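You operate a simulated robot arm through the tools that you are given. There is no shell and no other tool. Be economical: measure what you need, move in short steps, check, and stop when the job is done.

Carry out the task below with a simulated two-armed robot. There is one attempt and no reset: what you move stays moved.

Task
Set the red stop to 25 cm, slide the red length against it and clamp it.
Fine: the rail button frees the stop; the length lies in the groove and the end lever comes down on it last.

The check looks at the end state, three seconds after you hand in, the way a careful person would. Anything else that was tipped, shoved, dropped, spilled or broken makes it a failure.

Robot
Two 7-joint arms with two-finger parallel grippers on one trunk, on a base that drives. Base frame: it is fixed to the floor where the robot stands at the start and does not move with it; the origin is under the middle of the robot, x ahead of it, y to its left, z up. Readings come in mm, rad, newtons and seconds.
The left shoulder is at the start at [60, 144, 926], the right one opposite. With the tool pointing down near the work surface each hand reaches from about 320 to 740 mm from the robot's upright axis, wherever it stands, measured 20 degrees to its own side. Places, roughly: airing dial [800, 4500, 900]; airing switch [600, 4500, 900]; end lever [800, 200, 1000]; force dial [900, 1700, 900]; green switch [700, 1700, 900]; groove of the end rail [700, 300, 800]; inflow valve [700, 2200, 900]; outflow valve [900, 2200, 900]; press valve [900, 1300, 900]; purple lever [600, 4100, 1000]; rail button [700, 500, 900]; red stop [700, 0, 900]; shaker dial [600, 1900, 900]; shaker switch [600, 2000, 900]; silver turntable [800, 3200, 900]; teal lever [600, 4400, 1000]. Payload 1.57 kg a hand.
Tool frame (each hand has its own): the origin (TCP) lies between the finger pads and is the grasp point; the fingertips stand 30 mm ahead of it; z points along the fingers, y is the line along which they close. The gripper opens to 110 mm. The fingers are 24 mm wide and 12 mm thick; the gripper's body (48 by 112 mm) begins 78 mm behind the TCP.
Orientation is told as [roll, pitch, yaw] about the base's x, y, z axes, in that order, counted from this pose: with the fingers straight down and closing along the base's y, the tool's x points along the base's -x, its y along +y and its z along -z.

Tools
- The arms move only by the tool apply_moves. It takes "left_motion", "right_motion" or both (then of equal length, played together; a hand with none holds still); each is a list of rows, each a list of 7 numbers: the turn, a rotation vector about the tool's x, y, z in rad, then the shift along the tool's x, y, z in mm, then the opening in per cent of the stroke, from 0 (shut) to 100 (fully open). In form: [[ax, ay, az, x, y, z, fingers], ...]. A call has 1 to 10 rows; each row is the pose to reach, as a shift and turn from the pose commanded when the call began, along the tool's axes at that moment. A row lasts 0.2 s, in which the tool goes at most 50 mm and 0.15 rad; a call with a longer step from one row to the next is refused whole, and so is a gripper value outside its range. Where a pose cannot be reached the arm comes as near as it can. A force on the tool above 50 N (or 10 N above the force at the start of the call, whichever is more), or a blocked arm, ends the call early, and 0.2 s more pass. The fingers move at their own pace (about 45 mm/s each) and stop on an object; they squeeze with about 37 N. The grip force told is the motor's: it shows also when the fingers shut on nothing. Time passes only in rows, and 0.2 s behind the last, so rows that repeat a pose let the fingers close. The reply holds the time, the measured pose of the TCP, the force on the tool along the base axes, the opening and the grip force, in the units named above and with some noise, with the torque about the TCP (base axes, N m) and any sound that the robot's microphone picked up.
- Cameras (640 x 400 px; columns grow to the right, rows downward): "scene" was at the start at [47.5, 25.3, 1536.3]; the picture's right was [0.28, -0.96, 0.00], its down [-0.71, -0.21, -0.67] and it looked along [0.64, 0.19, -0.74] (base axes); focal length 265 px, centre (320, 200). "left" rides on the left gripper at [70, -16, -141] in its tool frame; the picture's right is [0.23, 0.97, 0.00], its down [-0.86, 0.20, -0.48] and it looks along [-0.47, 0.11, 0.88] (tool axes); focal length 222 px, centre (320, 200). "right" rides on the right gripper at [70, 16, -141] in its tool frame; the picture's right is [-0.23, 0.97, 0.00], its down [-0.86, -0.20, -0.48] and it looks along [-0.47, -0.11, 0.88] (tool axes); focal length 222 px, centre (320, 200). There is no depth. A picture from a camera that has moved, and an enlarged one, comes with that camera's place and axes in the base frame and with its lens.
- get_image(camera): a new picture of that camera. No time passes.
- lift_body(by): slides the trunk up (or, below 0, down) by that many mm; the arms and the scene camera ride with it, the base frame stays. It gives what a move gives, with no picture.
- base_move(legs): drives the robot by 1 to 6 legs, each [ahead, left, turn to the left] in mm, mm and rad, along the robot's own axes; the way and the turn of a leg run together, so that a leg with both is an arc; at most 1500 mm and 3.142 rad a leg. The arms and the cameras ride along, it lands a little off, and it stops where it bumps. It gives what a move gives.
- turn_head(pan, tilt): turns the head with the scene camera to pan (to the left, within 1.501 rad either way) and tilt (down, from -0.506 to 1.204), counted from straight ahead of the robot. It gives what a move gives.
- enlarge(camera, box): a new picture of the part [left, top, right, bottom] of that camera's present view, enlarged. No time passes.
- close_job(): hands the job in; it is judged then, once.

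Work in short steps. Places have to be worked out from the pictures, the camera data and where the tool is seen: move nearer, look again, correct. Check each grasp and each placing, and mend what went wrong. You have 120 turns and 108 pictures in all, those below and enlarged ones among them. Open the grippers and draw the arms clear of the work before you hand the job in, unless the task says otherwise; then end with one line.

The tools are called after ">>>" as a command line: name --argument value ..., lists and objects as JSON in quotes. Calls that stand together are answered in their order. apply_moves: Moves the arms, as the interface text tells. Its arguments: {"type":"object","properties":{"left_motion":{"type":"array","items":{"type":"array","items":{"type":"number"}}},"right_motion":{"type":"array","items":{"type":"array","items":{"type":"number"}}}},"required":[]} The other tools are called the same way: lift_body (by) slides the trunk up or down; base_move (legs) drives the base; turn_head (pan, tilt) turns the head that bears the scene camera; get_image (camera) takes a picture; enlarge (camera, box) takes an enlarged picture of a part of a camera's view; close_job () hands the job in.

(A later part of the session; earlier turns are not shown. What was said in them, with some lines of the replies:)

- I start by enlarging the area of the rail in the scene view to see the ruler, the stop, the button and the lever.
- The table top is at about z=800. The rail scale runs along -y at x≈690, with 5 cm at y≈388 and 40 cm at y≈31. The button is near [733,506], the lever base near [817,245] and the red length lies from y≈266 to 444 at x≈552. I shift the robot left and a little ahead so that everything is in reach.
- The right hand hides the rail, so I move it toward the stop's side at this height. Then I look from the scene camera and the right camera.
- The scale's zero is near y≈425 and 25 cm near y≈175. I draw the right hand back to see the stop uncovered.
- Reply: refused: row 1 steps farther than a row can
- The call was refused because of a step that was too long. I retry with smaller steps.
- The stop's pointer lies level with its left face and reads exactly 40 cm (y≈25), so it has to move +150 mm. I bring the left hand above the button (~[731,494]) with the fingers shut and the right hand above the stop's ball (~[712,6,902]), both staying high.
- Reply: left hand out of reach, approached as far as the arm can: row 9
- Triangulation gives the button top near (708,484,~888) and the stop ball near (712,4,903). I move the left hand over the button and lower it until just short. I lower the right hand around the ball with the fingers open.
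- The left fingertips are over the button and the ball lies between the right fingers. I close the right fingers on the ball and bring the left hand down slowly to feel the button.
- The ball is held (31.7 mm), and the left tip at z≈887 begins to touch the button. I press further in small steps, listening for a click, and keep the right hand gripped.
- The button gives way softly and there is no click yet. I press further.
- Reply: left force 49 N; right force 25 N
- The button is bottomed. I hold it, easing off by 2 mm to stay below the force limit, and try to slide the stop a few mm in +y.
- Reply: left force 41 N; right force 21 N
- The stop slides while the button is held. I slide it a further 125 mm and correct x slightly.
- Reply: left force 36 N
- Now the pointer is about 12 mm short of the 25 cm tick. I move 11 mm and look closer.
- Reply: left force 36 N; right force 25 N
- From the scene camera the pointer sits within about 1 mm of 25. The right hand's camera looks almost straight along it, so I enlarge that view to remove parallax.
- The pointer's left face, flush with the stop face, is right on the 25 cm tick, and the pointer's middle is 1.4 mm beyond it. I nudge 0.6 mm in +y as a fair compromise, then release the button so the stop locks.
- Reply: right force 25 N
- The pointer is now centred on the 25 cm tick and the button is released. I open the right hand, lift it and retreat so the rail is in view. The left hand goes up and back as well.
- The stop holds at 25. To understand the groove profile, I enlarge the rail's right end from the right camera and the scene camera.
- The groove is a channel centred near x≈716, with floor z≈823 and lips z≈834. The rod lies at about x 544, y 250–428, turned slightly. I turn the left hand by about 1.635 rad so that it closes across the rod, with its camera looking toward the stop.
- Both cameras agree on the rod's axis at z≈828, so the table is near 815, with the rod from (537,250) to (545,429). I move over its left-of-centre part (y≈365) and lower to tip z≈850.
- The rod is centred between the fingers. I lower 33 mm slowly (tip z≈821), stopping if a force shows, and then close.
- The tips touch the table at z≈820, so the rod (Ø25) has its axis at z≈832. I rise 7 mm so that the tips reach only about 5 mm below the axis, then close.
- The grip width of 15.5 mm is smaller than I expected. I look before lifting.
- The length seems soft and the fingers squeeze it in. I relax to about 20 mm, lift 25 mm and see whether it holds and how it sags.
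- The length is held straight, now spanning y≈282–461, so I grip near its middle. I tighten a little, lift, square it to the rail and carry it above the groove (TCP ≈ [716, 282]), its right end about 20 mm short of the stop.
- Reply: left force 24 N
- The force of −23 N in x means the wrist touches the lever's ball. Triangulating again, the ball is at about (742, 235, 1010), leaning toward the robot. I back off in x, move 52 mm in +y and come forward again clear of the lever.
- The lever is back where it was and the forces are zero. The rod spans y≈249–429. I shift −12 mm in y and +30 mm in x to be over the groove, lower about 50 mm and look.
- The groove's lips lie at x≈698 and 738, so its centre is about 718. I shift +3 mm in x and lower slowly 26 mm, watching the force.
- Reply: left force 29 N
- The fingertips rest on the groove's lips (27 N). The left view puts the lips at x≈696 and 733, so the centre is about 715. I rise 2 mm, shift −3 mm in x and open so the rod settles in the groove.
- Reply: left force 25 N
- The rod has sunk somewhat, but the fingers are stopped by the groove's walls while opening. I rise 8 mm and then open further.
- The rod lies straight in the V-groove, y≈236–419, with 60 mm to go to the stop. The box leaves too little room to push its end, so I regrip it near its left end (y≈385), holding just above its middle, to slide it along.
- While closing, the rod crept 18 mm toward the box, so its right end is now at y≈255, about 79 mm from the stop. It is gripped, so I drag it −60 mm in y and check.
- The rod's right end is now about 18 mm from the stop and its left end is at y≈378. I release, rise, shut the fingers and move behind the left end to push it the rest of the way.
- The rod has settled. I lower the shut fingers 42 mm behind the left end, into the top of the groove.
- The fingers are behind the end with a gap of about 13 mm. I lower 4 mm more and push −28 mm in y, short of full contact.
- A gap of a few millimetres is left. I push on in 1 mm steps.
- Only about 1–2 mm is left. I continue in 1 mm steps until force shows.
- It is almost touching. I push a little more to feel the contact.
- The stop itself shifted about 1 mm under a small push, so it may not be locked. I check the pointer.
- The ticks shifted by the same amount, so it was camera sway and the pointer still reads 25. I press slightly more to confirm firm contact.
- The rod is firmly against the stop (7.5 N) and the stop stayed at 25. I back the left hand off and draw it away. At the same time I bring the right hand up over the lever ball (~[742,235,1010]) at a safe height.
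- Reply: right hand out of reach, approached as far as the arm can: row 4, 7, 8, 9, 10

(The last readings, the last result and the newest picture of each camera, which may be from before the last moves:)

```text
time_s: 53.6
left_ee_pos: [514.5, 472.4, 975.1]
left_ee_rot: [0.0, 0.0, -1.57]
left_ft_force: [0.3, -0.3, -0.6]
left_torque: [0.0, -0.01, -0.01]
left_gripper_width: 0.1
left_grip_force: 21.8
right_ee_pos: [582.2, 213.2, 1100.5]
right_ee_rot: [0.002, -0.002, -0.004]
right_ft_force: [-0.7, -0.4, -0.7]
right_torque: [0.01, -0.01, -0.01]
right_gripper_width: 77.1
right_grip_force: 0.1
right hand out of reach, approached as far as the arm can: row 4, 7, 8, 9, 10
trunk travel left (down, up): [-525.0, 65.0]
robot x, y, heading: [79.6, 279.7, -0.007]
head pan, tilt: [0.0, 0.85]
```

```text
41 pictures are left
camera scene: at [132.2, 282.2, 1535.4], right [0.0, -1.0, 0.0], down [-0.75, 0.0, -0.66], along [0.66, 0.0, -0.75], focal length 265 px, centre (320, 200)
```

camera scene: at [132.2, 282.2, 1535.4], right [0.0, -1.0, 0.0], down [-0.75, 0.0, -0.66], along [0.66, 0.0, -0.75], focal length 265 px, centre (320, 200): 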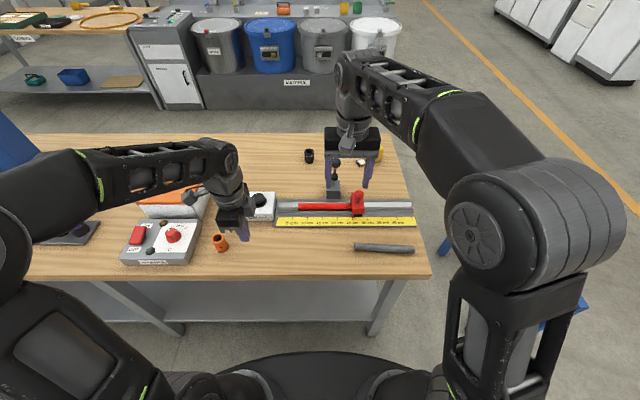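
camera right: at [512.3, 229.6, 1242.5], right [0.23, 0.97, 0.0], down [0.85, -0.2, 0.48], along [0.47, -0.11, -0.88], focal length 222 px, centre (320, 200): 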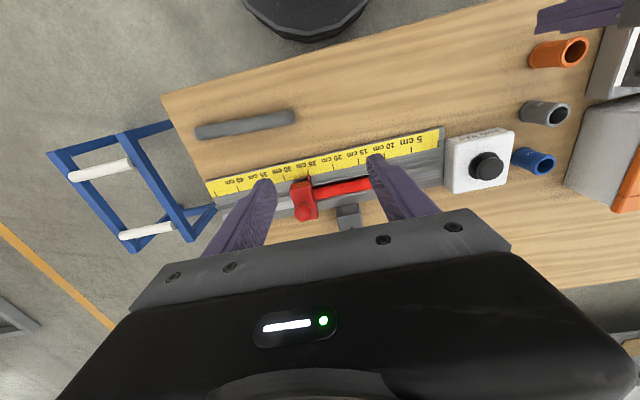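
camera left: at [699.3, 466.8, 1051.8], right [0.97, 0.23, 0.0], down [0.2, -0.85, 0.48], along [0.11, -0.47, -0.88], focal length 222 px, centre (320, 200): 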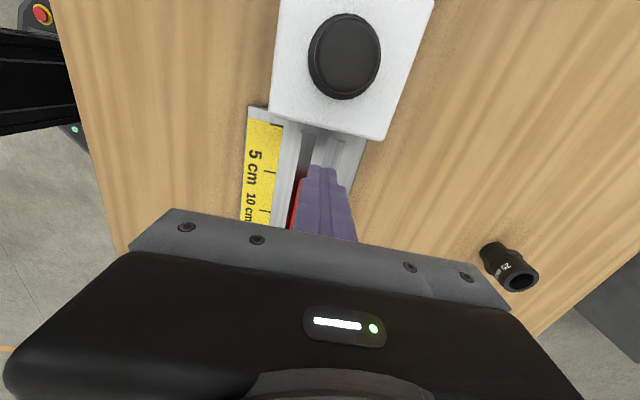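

Upright, the right hand is at its upper reach limit. I raise the trunk by 60 mm, bring the hand back down to the ball's height, and approach from the robot side with the fingers straddling the ball.

>>> lift_body --by 60

>>> apply_moves --right_motion '[[0, 0, 0, 0, 0, 20, 70], [0, 0, 0, 0, 0, 50, 70], [0, 0, 0, 0, 5, 80, 70], [0, 0, 0, 0, 15, 110, 70], [0, 0, 0, 0, 20, 120, 70], [0, 0, 0, 0, 20, 120, 70]]'

>>> get_image --camera "right"

>>> enlarge --camera "scene" --box '[270, 130, 400, 230]'

```text
time_s: 54.6
left_ee_pos: [514.4, 472.5, 1033.9]
left_ee_rot: [0.001, -0.001, -1.568]
left_ft_force: [-0.4, 0.0, -0.3]
left_torque: [-0.01, 0.01, 0.0]
left_gripper_width: 0.0
left_grip_force: 20.6
right_ee_pos: [581.1, 211.7, 1161.1]
right_ee_rot: [0.002, 0.0, -0.002]
right_ft_force: [0.1, 0.7, -0.2]
right_torque: [0.01, 0.0, 0.01]
right_gripper_width: 77.1
right_grip_force: 0.1
trunk travel left (down, up): [-585.0, 5.0]
robot x, y, heading: [81.8, 281.9, -0.005]
head pan, tilt: [0.0, 0.85]
```

```text
time_s: 56.0
left_ee_pos: [515.2, 472.9, 1034.8]
left_ee_rot: [-0.001, -0.002, -1.569]
left_ft_force: [0.2, -0.3, -0.1]
left_torque: [-0.01, 0.0, 0.0]
left_gripper_width: 0.0
left_grip_force: 21.3
right_ee_pos: [580.5, 232.2, 1039.4]
right_ee_rot: [0.002, -0.001, -0.004]
right_ft_force: [-0.4, -0.1, -0.4]
right_torque: [-0.02, 0.01, 0.01]
right_gripper_width: 76.9
right_grip_force: 0.0
trunk travel left (down, up): [-585.0, 5.0]
robot x, y, heading: [82.2, 283.6, -0.001]
head pan, tilt: [0.0, 0.85]
```

```text
40 pictures are left
camera right: at [511.0, 248.8, 1181.0], right [0.23, 0.97, 0.0], down [0.85, -0.2, 0.48], along [0.47, -0.11, -0.88], focal length 222 px, centre (320, 200)
```

right: 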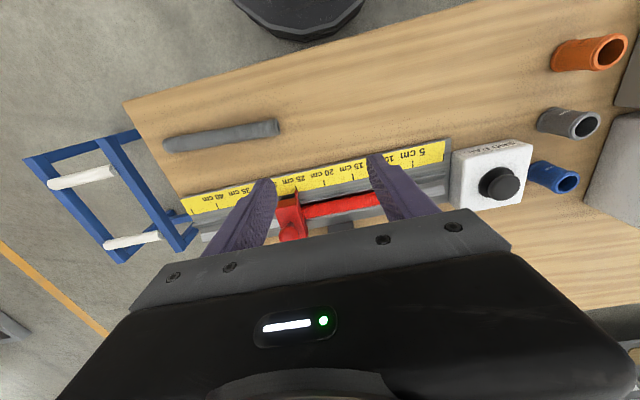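

```text
4.00 times, centred on (335, 180) of scene
camera zoom: at [131.9, 282.5, 1595.4], right [0.0, -1.0, 0.0], down [-0.75, 0.0, -0.66], along [0.66, 0.0, -0.75], focal length 1059 px, centre (260, 280)
```

zoom: 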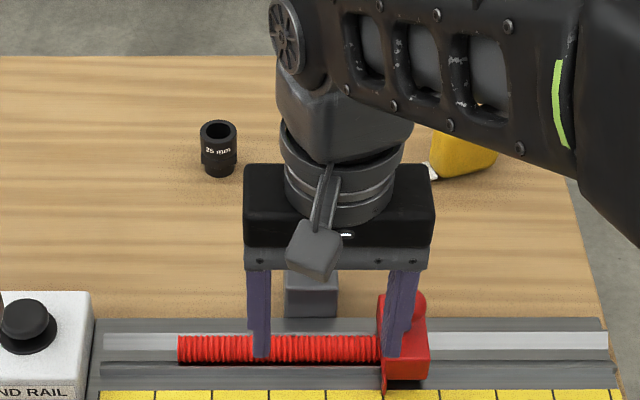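

The hand is at y≈232, z≈1039 with the ball ahead. I lower 17 mm and advance 160 mm toward it, fingers open at either side.

>>> apply_moves --right_motion '[[0, 0, 0, 0, 2, 10, 70], [0, 0, 0, -30, 3, 17, 70], [0, 0, 0, -65, 3, 17, 70], [0, 0, 0, -100, 3, 17, 70], [0, 0, 0, -130, 3, 17, 70], [0, 0, 0, -150, 3, 17, 70], [0, 0, 0, -160, 3, 17, 70], [0, 0, 0, -160, 3, 17, 70]]'

>>> get_image --camera "right"

>>> enlarge --camera "scene" --box '[270, 130, 400, 230]'

```text
time_s: 57.8
left_ee_pos: [514.9, 473.4, 1034.8]
left_ee_rot: [0.001, 0.0, -1.568]
left_ft_force: [0.2, -0.8, 0.1]
left_torque: [0.0, 0.0, 0.0]
left_gripper_width: 0.1
left_grip_force: 21.5
right_ee_pos: [732.7, 236.4, 1023.1]
right_ee_rot: [0.001, -0.006, -0.002]
right_ft_force: [0.1, 0.3, -0.3]
right_torque: [0.01, -0.01, 0.01]
right_gripper_width: 77.2
right_grip_force: 0.1
right hand out of reach, approached as far as the arm can: row 7, 8
trunk travel left (down, up): [-585.0, 5.0]
robot x, y, heading: [79.6, 284.6, -0.001]
head pan, tilt: [0.0, 0.85]
```

```text
38 pictures are left
camera right: at [662.6, 252.3, 1164.8], right [0.23, 0.97, 0.0], down [0.85, -0.2, 0.48], along [0.47, -0.11, -0.88], focal length 222 px, centre (320, 200)
```

right: 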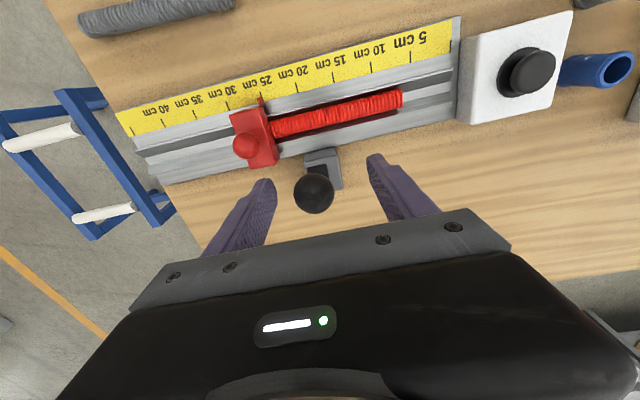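

```text
4.00 times, centred on (335, 180) of scene
camera zoom: at [132.0, 282.7, 1595.4], right [0.0, -1.0, 0.0], down [-0.75, 0.0, -0.66], along [0.66, 0.0, -0.75], focal length 1059 px, centre (260, 280)
```

zoom: 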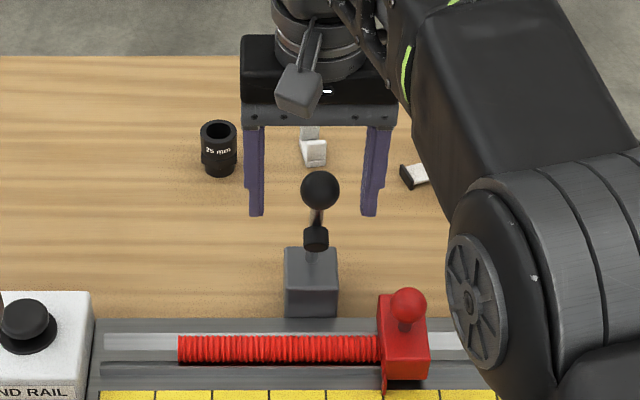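

The ball is at about (734,233,1018), centred between the fingers. I close on it.

>>> apply_moves --right_motion '[[0, 0, 0, 0, -2, 2, 50], [0, 0, 0, 0, -2, 2, 30], [0, 0, 0, 0, -2, 2, 15], [0, 0, 0, 0, -2, 2, 15], [0, 0, 0, 0, -2, 2, 15]]'

```text
time_s: 59.0
left_ee_pos: [514.5, 471.6, 1036.2]
left_ee_rot: [0.002, 0.001, -1.57]
left_ft_force: [-0.3, 0.4, -0.9]
left_torque: [0.02, 0.01, 0.01]
left_gripper_width: 0.0
left_grip_force: 21.4
right_ee_pos: [732.1, 228.8, 1022.8]
right_ee_rot: [0.001, -0.001, -0.003]
right_ft_force: [-0.7, -12.8, 1.5]
right_torque: [-0.22, 0.03, -0.1]
right_gripper_width: 31.0
right_grip_force: 33.2
trunk travel left (down, up): [-585.0, 5.0]
robot x, y, heading: [83.5, 281.5, -0.006]
head pan, tilt: [0.0, 0.85]
```

The ball is held (31 mm); there is a sideways force of −13 N, so I shift 3 mm in −y. I start pulling the lever along its arc toward the robot and down, a first portion.

>>> apply_moves --right_motion '[[0, 0, 0, 0, -3, 0, 15], [0, 0, 0, 9, -3, 5, 15], [0, 0, 0, 18, -3, 10.5, 15], [0, 0, 0, 27.7, -3, 16.4, 15], [0, 0, 0, 27.7, -3, 16.4, 15]]'

>>> enlarge --camera "scene" --box '[270, 130, 400, 230]'

```text
time_s: 60.2
left_ee_pos: [513.3, 471.4, 1035.0]
left_ee_rot: [0.001, 0.001, -1.569]
left_ft_force: [0.5, -0.2, -0.5]
left_torque: [0.03, 0.01, -0.02]
left_gripper_width: 0.1
left_grip_force: 21.1
right_ee_pos: [702.0, 232.4, 1004.5]
right_ee_rot: [0.002, -0.002, -0.004]
right_ft_force: [-0.5, -15.8, 15.2]
right_torque: [-0.17, -1.15, -0.13]
right_gripper_width: 31.1
right_grip_force: 40.0
trunk travel left (down, up): [-585.0, 5.0]
robot x, y, heading: [78.7, 282.8, 0.002]
head pan, tilt: [0.0, 0.85]
```

```text
4.00 times, centred on (335, 180) of scene
camera zoom: at [129.8, 280.2, 1595.5], right [0.0, -1.0, 0.0], down [-0.75, 0.0, -0.66], along [0.66, 0.0, -0.75], focal length 1059 px, centre (260, 280)
```

zoom: 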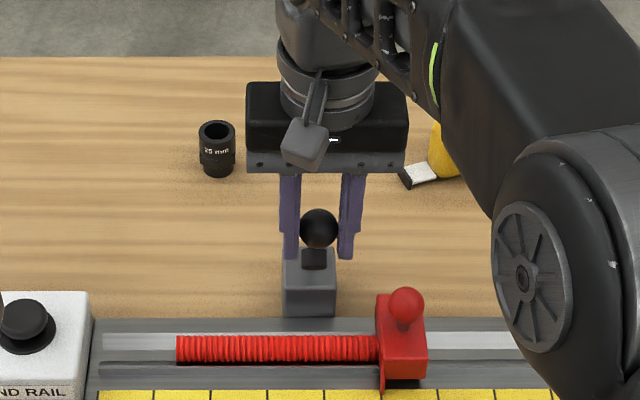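

The lever follows the arc. I continue to about 25° above level.

>>> apply_moves --right_motion '[[0, 0, 0, 12, -3, 9.5, 15], [0, 0, 0, 24, -3, 20, 15], [0, 0, 0, 34, -3, 32, 15], [0, 0, 0, 44, -3, 44, 15], [0, 0, 0, 52, -3, 57, 15], [0, 0, 0, 59.5, -3, 71, 15], [0, 0, 0, 59.5, -3, 71, 15]]'

>>> enlarge --camera "scene" --box '[270, 130, 400, 230]'

```text
time_s: 61.8
left_ee_pos: [514.2, 472.8, 1034.5]
left_ee_rot: [-0.001, 0.001, -1.568]
left_ft_force: [0.5, -0.6, -0.7]
left_torque: [-0.02, -0.03, 0.03]
left_gripper_width: 0.0
left_grip_force: 21.8
right_ee_pos: [644.8, 229.5, 934.9]
right_ee_rot: [0.002, 0.0, -0.002]
right_ft_force: [0.8, 3.6, 2.2]
right_torque: [0.07, -0.3, -0.01]
right_gripper_width: 31.1
right_grip_force: 32.6
trunk travel left (down, up): [-585.0, 5.0]
robot x, y, heading: [86.3, 276.9, -0.007]
head pan, tilt: [0.0, 0.85]
```

```text
4.00 times, centred on (335, 180) of scene
camera zoom: at [131.5, 283.1, 1595.4], right [0.0, -1.0, 0.0], down [-0.75, 0.0, -0.66], along [0.66, 0.0, -0.75], focal length 1059 px, centre (260, 280)
```

zoom: 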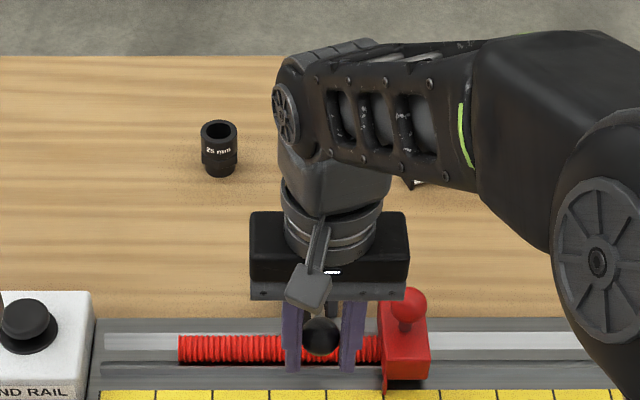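

Forces are small. I continue in small steps and expect the force to rise when the lever bears on the rod.

>>> apply_moves --right_motion '[[0, 0, 0, 4, 0, 10, 15], [0, 0, 0, 8, 0, 20, 15], [0, 0, 0, 11, 0, 29, 15], [0, 0, 0, 13, 0, 39, 15], [0, 0, 0, 15, 0, 49, 15], [0, 0, 0, 15, 0, 49, 15]]'

>>> enlarge --camera "scene" --box '[270, 150, 400, 250]'

>>> get_image --camera "right"

```text
time_s: 63.2
left_ee_pos: [516.6, 471.7, 1034.9]
left_ee_rot: [-0.003, 0.002, -1.568]
left_ft_force: [-0.3, 0.0, -0.7]
left_torque: [0.01, -0.01, 0.01]
left_gripper_width: 0.2
left_grip_force: 21.3
right_ee_pos: [632.2, 229.5, 886.1]
right_ee_rot: [0.002, -0.005, -0.005]
right_ft_force: [20.3, 2.2, 3.3]
right_torque: [-0.03, -1.02, 0.03]
right_gripper_width: 31.0
right_grip_force: 40.2
trunk travel left (down, up): [-585.0, 5.0]
robot x, y, heading: [84.0, 277.0, -0.008]
head pan, tilt: [0.0, 0.85]
```

```text
4.00 times, centred on (335, 200) of scene
camera zoom: at [134.1, 282.8, 1595.3], right [0.0, -1.0, 0.0], down [-0.75, 0.0, -0.66], along [0.66, 0.0, -0.75], focal length 1059 px, centre (260, 200)
```

zoom: 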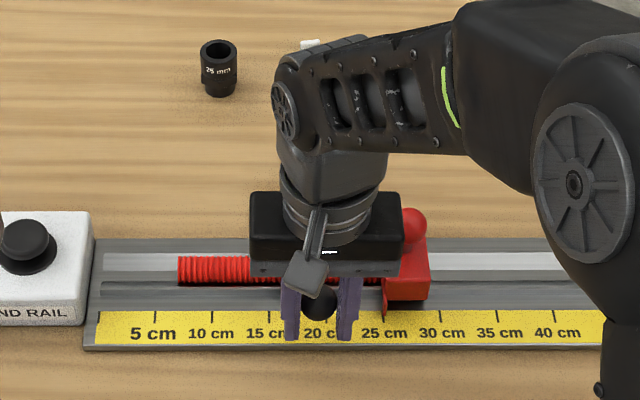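

```text
33 pictures are left
camera right: at [561.9, 246.5, 1027.0], right [0.23, 0.97, 0.0], down [0.85, -0.2, 0.48], along [0.47, -0.11, -0.88], focal length 222 px, centre (320, 200)
```

right: 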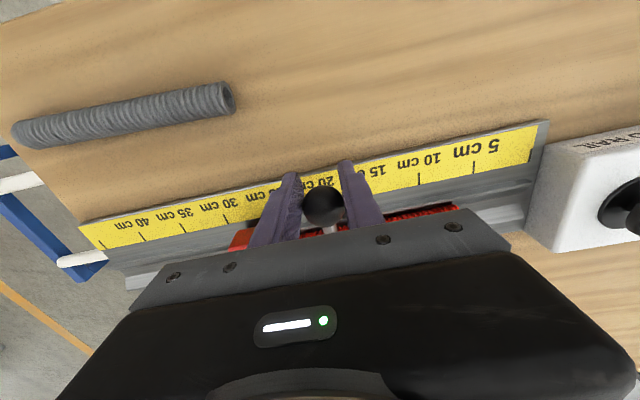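

The +20 N in x says my radius is slightly too large, so I give 3 mm back. I go on down 16 mm in small steps, watching for resistance.

>>> apply_moves --right_motion '[[0, 0, 0, -3, 0, 4, 15], [0, 0, 0, -3, 0, 8, 15], [0, 0, 0, -3, 0, 12, 15], [0, 0, 0, -3, 0, 16, 15], [0, 0, 0, -3, 0, 16, 15]]'

>>> enlarge --camera "scene" --box '[290, 180, 386, 240]'

```text
time_s: 64.4
left_ee_pos: [510.9, 474.0, 1035.8]
left_ee_rot: [0.002, -0.001, -1.569]
left_ft_force: [0.2, 0.0, 0.5]
left_torque: [0.0, 0.03, 0.03]
left_gripper_width: 0.1
left_grip_force: 21.2
right_ee_pos: [631.3, 230.6, 873.8]
right_ee_rot: [0.004, -0.008, -0.001]
right_ft_force: [0.2, 6.5, 33.8]
right_torque: [0.03, -0.26, 0.11]
right_gripper_width: 30.7
right_grip_force: 40.1
trunk travel left (down, up): [-585.0, 5.0]
robot x, y, heading: [87.4, 279.1, -0.002]
head pan, tilt: [0.0, 0.85]
```

```text
6.67 times, centred on (338, 210) of scene
camera zoom: at [128.5, 283.7, 1595.9], right [0.0, -1.0, 0.0], down [-0.75, 0.0, -0.66], along [0.66, 0.0, -0.75], focal length 1765 px, centre (200, 133)
```

zoom: 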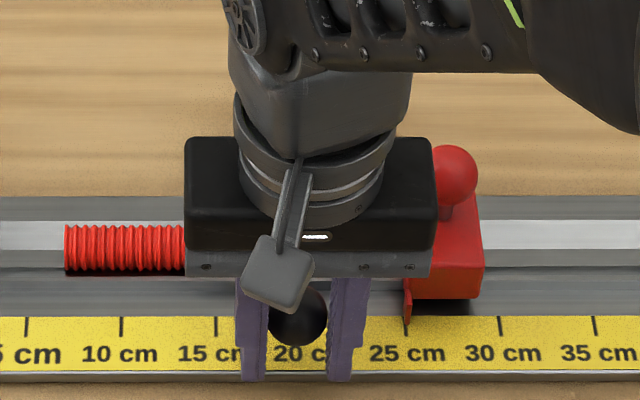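

It resists with 34 N at ball z≈868, so the lever now bears on the rod. I press 3 mm more, then open the fingers gently and see whether it stays down.

>>> apply_moves --right_motion '[[0, 0, 0, 0, 0, 1.5, 15], [0, 0, 0, 0, 0, 3, 15], [0, 0, 0, 0, 0, 3, 15]]'

>>> apply_moves --right_motion '[[0, 0, 0, 0, 0, -3, 25], [0, 0, 0, 0, 0, -3, 38], [0, 0, 0, 0, 0, -3, 45], [0, 0, 0, 0, 0, -3, 45]]'

>>> get_image --camera "right"

```text
time_s: 65.2
left_ee_pos: [512.1, 473.4, 1036.7]
left_ee_rot: [0.003, -0.001, -1.566]
left_ft_force: [1.3, 1.3, 1.3]
left_torque: [0.0, -0.04, 0.01]
left_gripper_width: 0.0
left_grip_force: 21.1
right_ee_pos: [630.5, 230.7, 871.8]
right_ee_rot: [0.002, -0.009, -0.003]
right_ft_force: [-2.9, 9.1, 42.2]
right_torque: [0.04, -0.53, 0.09]
right_gripper_width: 31.2
right_grip_force: 40.4
trunk travel left (down, up): [-585.0, 5.0]
robot x, y, heading: [85.0, 278.0, -0.005]
head pan, tilt: [0.0, 0.85]
```

```text
time_s: 66.2
left_ee_pos: [514.8, 473.0, 1033.8]
left_ee_rot: [0.0, 0.0, -1.57]
left_ft_force: [-0.8, 0.0, -0.3]
left_torque: [-0.01, -0.01, -0.01]
left_gripper_width: 0.0
left_grip_force: 21.0
right_ee_pos: [631.2, 228.2, 869.2]
right_ee_rot: [0.0, -0.003, -0.002]
right_ft_force: [0.4, 0.4, -0.2]
right_torque: [-0.01, 0.03, 0.02]
right_gripper_width: 49.6
right_grip_force: 0.1
trunk travel left (down, up): [-585.0, 5.0]
robot x, y, heading: [80.0, 278.5, -0.005]
head pan, tilt: [0.0, 0.85]
```

```text
31 pictures are left
camera right: at [561.7, 244.5, 1011.0], right [0.23, 0.97, 0.0], down [0.85, -0.2, 0.48], along [0.47, -0.11, -0.88], focal length 222 px, centre (320, 200)
```

right: 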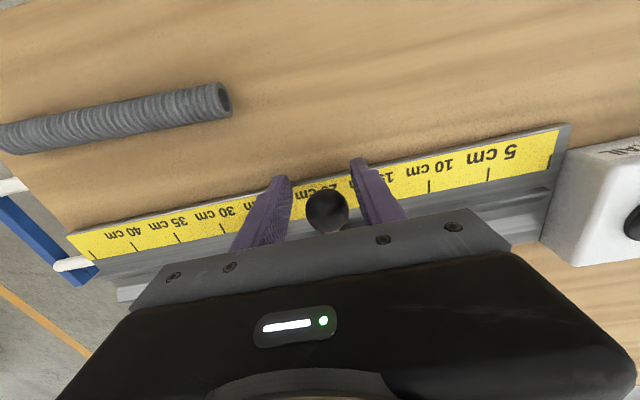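

The hand is free. I draw it back toward the robot and inspect the lever.

>>> apply_moves --right_motion '[[0, 0, 0, 20, 0, -1, 50], [0, 0, 0, 50, 0, -10, 50], [0, 0, 0, 70, -30, -20, 50], [0, 0, 0, 70, -75, -40, 50], [0, 0, 0, 70, -120, -60, 50], [0, 0, 0, 70, -165, -80, 50], [0, 0, 0, 70, -165, -80, 50]]'

>>> enlarge --camera "scene" --box '[240, 150, 400, 250]'

>>> get_image --camera "right"

```text
time_s: 67.8
left_ee_pos: [514.5, 473.1, 1034.9]
left_ee_rot: [-0.001, 0.0, -1.567]
left_ft_force: [-0.3, -0.1, 0.9]
left_torque: [0.0, -0.02, 0.0]
left_gripper_width: 0.0
left_grip_force: 21.1
right_ee_pos: [563.7, 63.0, 950.2]
right_ee_rot: [0.001, 0.001, -0.002]
right_ft_force: [-0.3, -0.2, -0.2]
right_torque: [-0.03, 0.04, 0.01]
right_gripper_width: 55.0
right_grip_force: 0.1
trunk travel left (down, up): [-585.0, 5.0]
robot x, y, heading: [82.2, 278.7, -0.009]
head pan, tilt: [0.0, 0.85]
```

```text
4.00 times, centred on (320, 200) of scene
camera zoom: at [132.1, 283.0, 1595.4], right [0.0, -1.0, 0.0], down [-0.75, 0.0, -0.66], along [0.66, 0.0, -0.75], focal length 1059 px, centre (320, 200)
```

zoom: 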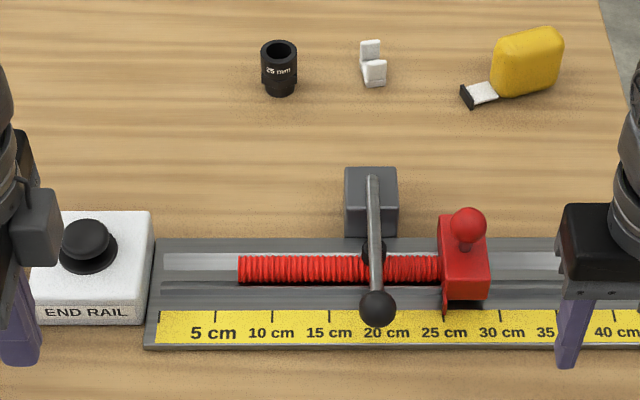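

```text
29 pictures are left
camera right: at [493.9, 79.3, 1091.0], right [0.23, 0.97, 0.0], down [0.85, -0.2, 0.48], along [0.47, -0.11, -0.88], focal length 222 px, centre (320, 200)
```

right: 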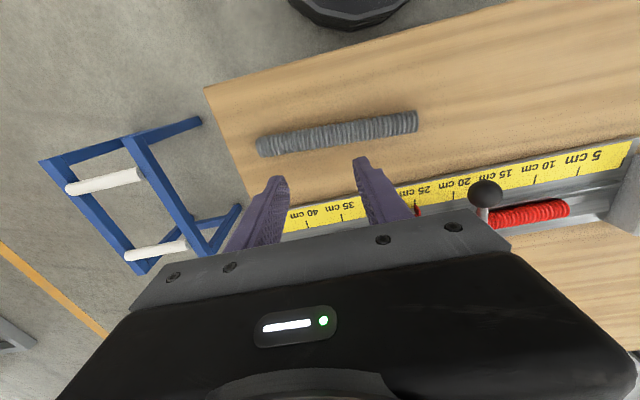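

The lever stays down across the rod (ball z≈868). I enlarge on the clamp pad, the rod end and the pointer.

>>> enlarge --camera "scene" --box '[312, 185, 376, 225]'

>>> enlarge --camera "right" --box '[400, 150, 600, 260]'

```text
10.00 times, centred on (344, 205) of scene
camera zoom: at [132.1, 283.0, 1595.4], right [0.0, -1.0, 0.0], down [-0.75, 0.0, -0.66], along [0.66, 0.0, -0.75], focal length 2647 px, centre (80, 150)
```

zoom: 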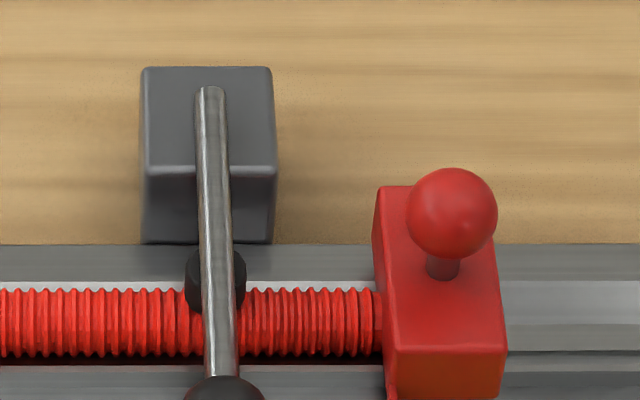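

```text
3.20 times, centred on (500, 205) of right
camera zoom: at [493.9, 79.3, 1091.0], right [0.23, 0.97, 0.0], down [0.85, -0.2, 0.48], along [0.47, -0.11, -0.88], focal length 711 px, centre (-256, 184)
```

zoom: 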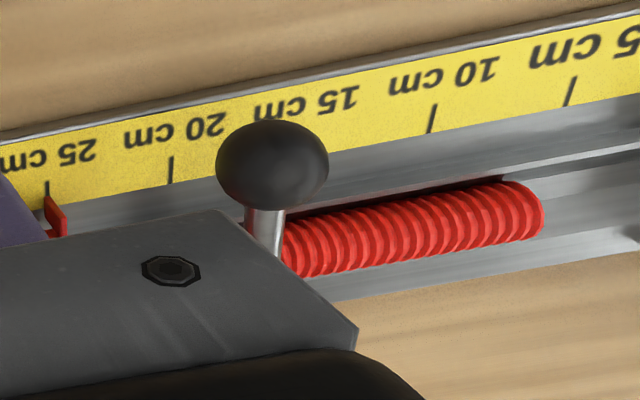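

All looks right: the pad lies on the rod, the rod is at the stop and the pointer is at 25. For certainty I press the ball down once from above with shut fingers to see whether the lever can go any lower.

>>> apply_moves --right_motion '[[0, 0, 0, 0, 40, -10, 20], [0, 0, 0, 0, 80, -10, 0], [0, 0, 0, -20, 120, -10, 0], [0, 0, 0, -50, 150, -10, 0], [0, 0, 0, -84, 166, -10, 0], [0, 0, 0, -84, 167, 10, 0], [0, 0, 0, -84, 167, 25, 0], [0, 0, 0, -84, 167, 25, 0]]'

>>> apply_moves --right_motion '[[0, 0, 0, 0, 0, 4, 0], [0, 0, 0, 0, 0, 8, 0], [0, 0, 0, 0, 0, 12, 0], [0, 0, 0, 0, 0, 15, 0], [0, 0, 0, 0, 0, 18, 0], [0, 0, 0, 0, 0, 20, 0]]'

>>> enlarge --camera "scene" --box '[280, 160, 408, 240]'

```text
time_s: 69.6
left_ee_pos: [515.2, 471.6, 1034.6]
left_ee_rot: [-0.001, 0.001, -1.567]
left_ft_force: [0.5, -0.2, 0.0]
left_torque: [0.03, -0.01, 0.03]
left_gripper_width: 0.0
left_grip_force: 21.6
right_ee_pos: [650.3, 229.7, 923.7]
right_ee_rot: [0.001, -0.003, -0.002]
right_ft_force: [0.2, -0.1, -0.2]
right_torque: [-0.03, 0.03, 0.03]
right_gripper_width: 0.1
right_grip_force: 21.5
trunk travel left (down, up): [-585.0, 5.0]
robot x, y, heading: [81.8, 282.4, -0.004]
head pan, tilt: [0.0, 0.85]
```

```text
time_s: 70.7
left_ee_pos: [511.8, 472.3, 1034.5]
left_ee_rot: [0.003, -0.002, -1.568]
left_ft_force: [0.2, -0.3, -0.3]
left_torque: [-0.01, -0.03, 0.02]
left_gripper_width: 0.0
left_grip_force: 21.1
right_ee_pos: [647.7, 230.4, 917.8]
right_ee_rot: [0.005, -0.016, -0.003]
right_ft_force: [-12.3, -4.3, 25.9]
right_torque: [-0.16, 0.48, 0.02]
right_gripper_width: 0.1
right_grip_force: 21.7
trunk travel left (down, up): [-585.0, 5.0]
robot x, y, heading: [79.2, 280.4, -0.005]
head pan, tilt: [0.0, 0.85]
stopped in row 5 (right hand): the force on the tool passed its limit at 54 N (the readings are from after the stop); the commanded pose is now the measured one
```

```text
5.00 times, centred on (344, 200) of scene
camera zoom: at [127.8, 282.1, 1595.5], right [0.0, -1.0, 0.0], down [-0.75, 0.0, -0.66], along [0.66, 0.0, -0.75], focal length 1324 px, centre (200, 200)
```

zoom: 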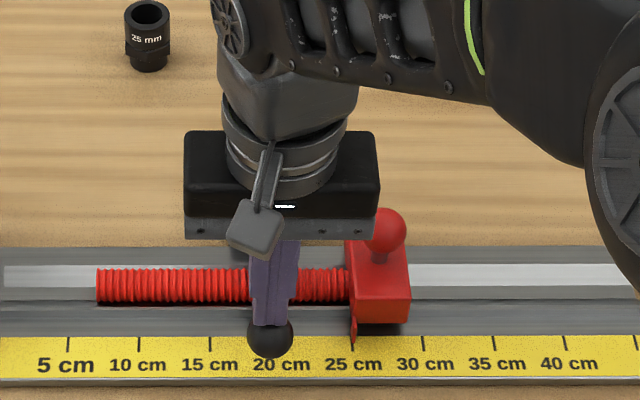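

The lever is firm against 54 N, so the clamp is at its end. I lift off, draw both arms clear and open the grippers.

>>> apply_moves --right_motion '[[0, 0, 0, 0, 0, -20, 0], [0, 0, 0, 10, 0, -60, 0], [0, 0, 0, 50, -10, -90, 0], [0, 0, 0, 90, -30, -90, 20], [0, 0, 0, 120, -65, -90, 50], [0, 0, 0, 150, -100, -90, 80], [0, 0, 0, 180, -135, -90, 100], [0, 0, 0, 200, -170, -90, 100], [0, 0, 0, 200, -200, -90, 100], [0, 0, 0, 200, -200, -90, 100]]' --left_motion '[[0, 0, 0, 0, 0, 0, 0], [0, 0, 0, 0, -30, 0, 0], [0, 0, 0, 0, -60, 0, 20], [0, 0, 0, 0, -90, 0, 40], [0, 0, 0, 0, -100, 0, 60], [0, 0, 0, 0, -100, 0, 80], [0, 0, 0, 0, -100, 0, 100], [0, 0, 0, 0, -100, 0, 100], [0, 0, 0, 0, -100, 0, 100], [0, 0, 0, 0, -100, 0, 100]]'

>>> enlarge --camera "scene" --box '[240, 150, 400, 250]'

>>> enlarge --camera "scene" --box '[334, 198, 366, 218]'

>>> get_image --camera "scene"

```text
refused: row 3 steps farther than a row can; nothing moved
```

```text
4.00 times, centred on (320, 200) of scene
camera zoom: at [127.8, 282.1, 1595.5], right [0.0, -1.0, 0.0], down [-0.75, 0.0, -0.66], along [0.66, 0.0, -0.75], focal length 1059 px, centre (320, 200)
```

zoom: 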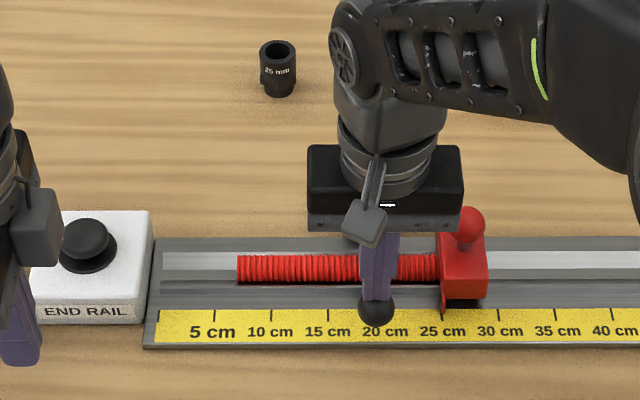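

```text
16.00 times, centred on (350, 208) of scene
camera zoom: at [127.8, 282.1, 1595.5], right [0.0, -1.0, 0.0], down [-0.75, 0.0, -0.66], along [0.66, 0.0, -0.75], focal length 4236 px, centre (-160, 72)
```

zoom: 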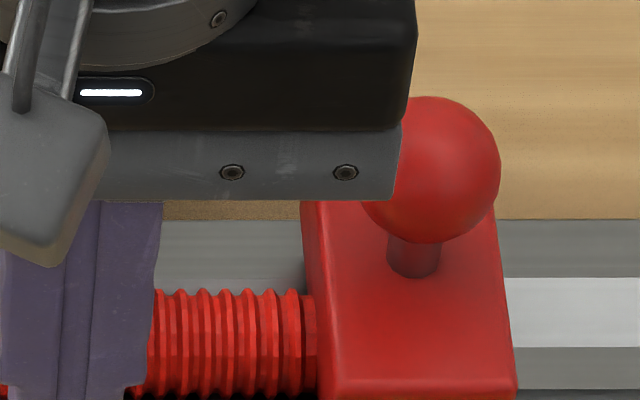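

```text
23 pictures are left
camera scene: at [127.8, 282.1, 1595.5], right [0.0, -1.0, 0.0], down [-0.75, 0.0, -0.66], along [0.66, 0.0, -0.75], focal length 265 px, centre (320, 200)
```

scene: 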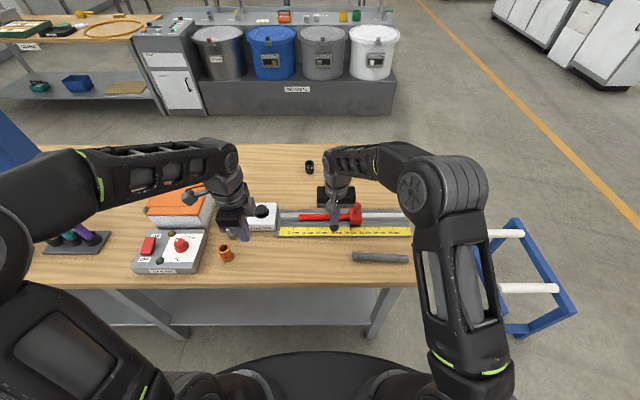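

One step was too long, so I repeat the retreat with smaller steps.

>>> apply_moves --right_motion '[[0, 0, 0, 0, 0, -20, 0], [0, 0, 0, 10, 0, -60, 0], [0, 0, 0, 40, -10, -80, 0], [0, 0, 0, 75, -30, -85, 20], [0, 0, 0, 105, -60, -90, 50], [0, 0, 0, 135, -95, -90, 80], [0, 0, 0, 160, -130, -90, 100], [0, 0, 0, 180, -165, -90, 100], [0, 0, 0, 180, -200, -90, 100], [0, 0, 0, 180, -200, -90, 100]]' --left_motion '[[0, 0, 0, 0, 0, 0, 0], [0, 0, 0, 0, -30, 0, 0], [0, 0, 0, 0, -60, 0, 20], [0, 0, 0, 0, -90, 0, 40], [0, 0, 0, 0, -100, 0, 60], [0, 0, 0, 0, -100, 0, 80], [0, 0, 0, 0, -100, 0, 100], [0, 0, 0, 0, -100, 0, 100], [0, 0, 0, 0, -100, 0, 100], [0, 0, 0, 0, -100, 0, 100]]'

>>> enlarge --camera "scene" --box '[240, 150, 400, 250]'

>>> enlarge --camera "scene" --box '[334, 205, 366, 225]'

>>> get_image --camera "scene"

```text
time_s: 72.9
left_ee_pos: [413.7, 475.3, 1035.7]
left_ee_rot: [0.0, 0.0, -1.571]
left_ft_force: [-0.9, 0.0, 0.6]
left_torque: [0.0, 0.0, 0.03]
left_gripper_width: 109.8
left_grip_force: 0.1
right_ee_pos: [468.1, 29.1, 1002.5]
right_ee_rot: [0.003, -0.014, -0.002]
right_ft_force: [0.4, 0.9, 0.9]
right_torque: [0.01, 0.03, 0.02]
right_gripper_width: 110.4
right_grip_force: 0.1
trunk travel left (down, up): [-585.0, 5.0]
robot x, y, heading: [82.4, 278.0, -0.001]
head pan, tilt: [0.0, 0.85]
```

```text
4.00 times, centred on (320, 200) of scene
camera zoom: at [131.7, 282.8, 1595.4], right [0.0, -1.0, 0.0], down [-0.75, 0.0, -0.66], along [0.66, 0.0, -0.75], focal length 1059 px, centre (320, 200)
```

zoom: 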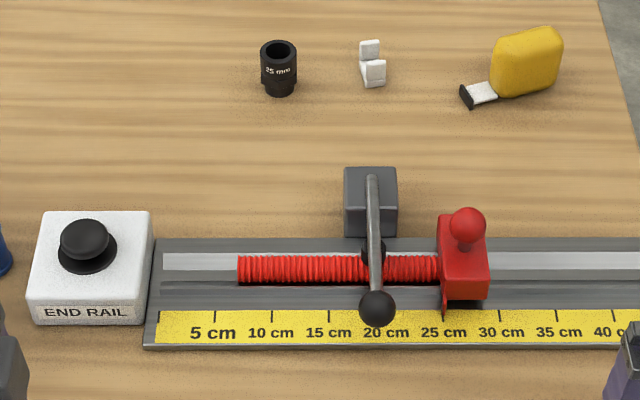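

```text
16.00 times, centred on (350, 215) of scene
camera zoom: at [131.7, 282.8, 1595.4], right [0.0, -1.0, 0.0], down [-0.75, 0.0, -0.66], along [0.66, 0.0, -0.75], focal length 4236 px, centre (-160, -40)
```

zoom: 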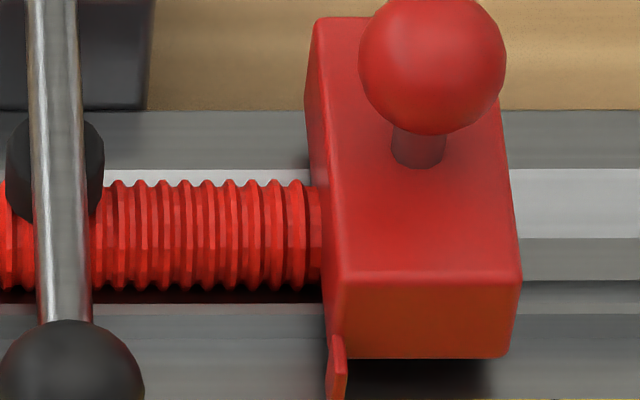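

```text
20 pictures are left
camera scene: at [131.7, 282.8, 1595.4], right [0.0, -1.0, 0.0], down [-0.75, 0.0, -0.66], along [0.66, 0.0, -0.75], focal length 265 px, centre (320, 200)
```

scene: 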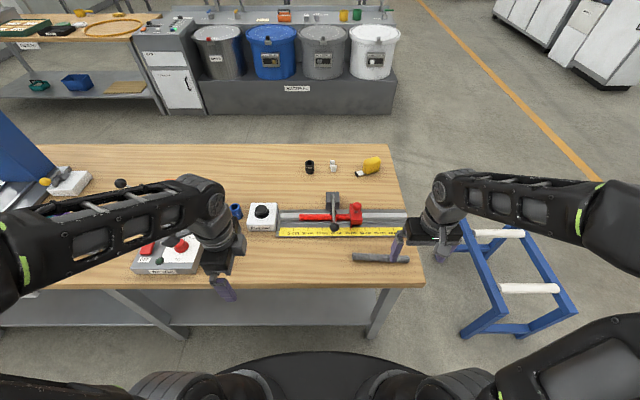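

Everything is in place and nothing else was moved. I take one last look at the pointer.

>>> enlarge --camera "scene" --box '[338, 220, 362, 235]'

```text
16.00 times, centred on (350, 228) of scene
camera zoom: at [131.7, 282.8, 1595.4], right [0.0, -1.0, 0.0], down [-0.75, 0.0, -0.66], along [0.66, 0.0, -0.75], focal length 4236 px, centre (-160, -240)
```

zoom: 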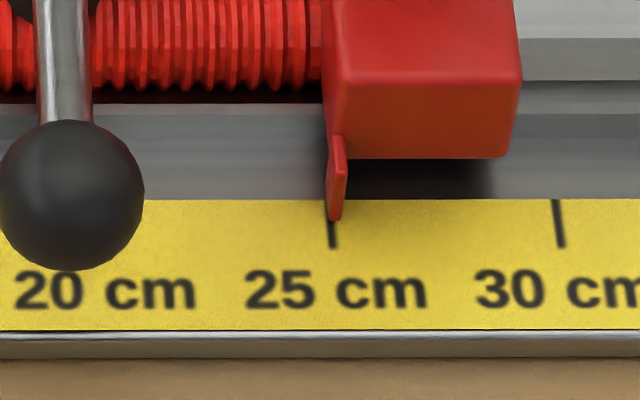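

The pointer reads 25 cm, the rod touches the stop and the lever is down. I hand the job in.

>>> close_job

```text
The job is handed in.
```

The red stop is set at 25 cm with the red length in the groove against it, and the end lever is clamped down on the length; both grippers are open and clear of the work.
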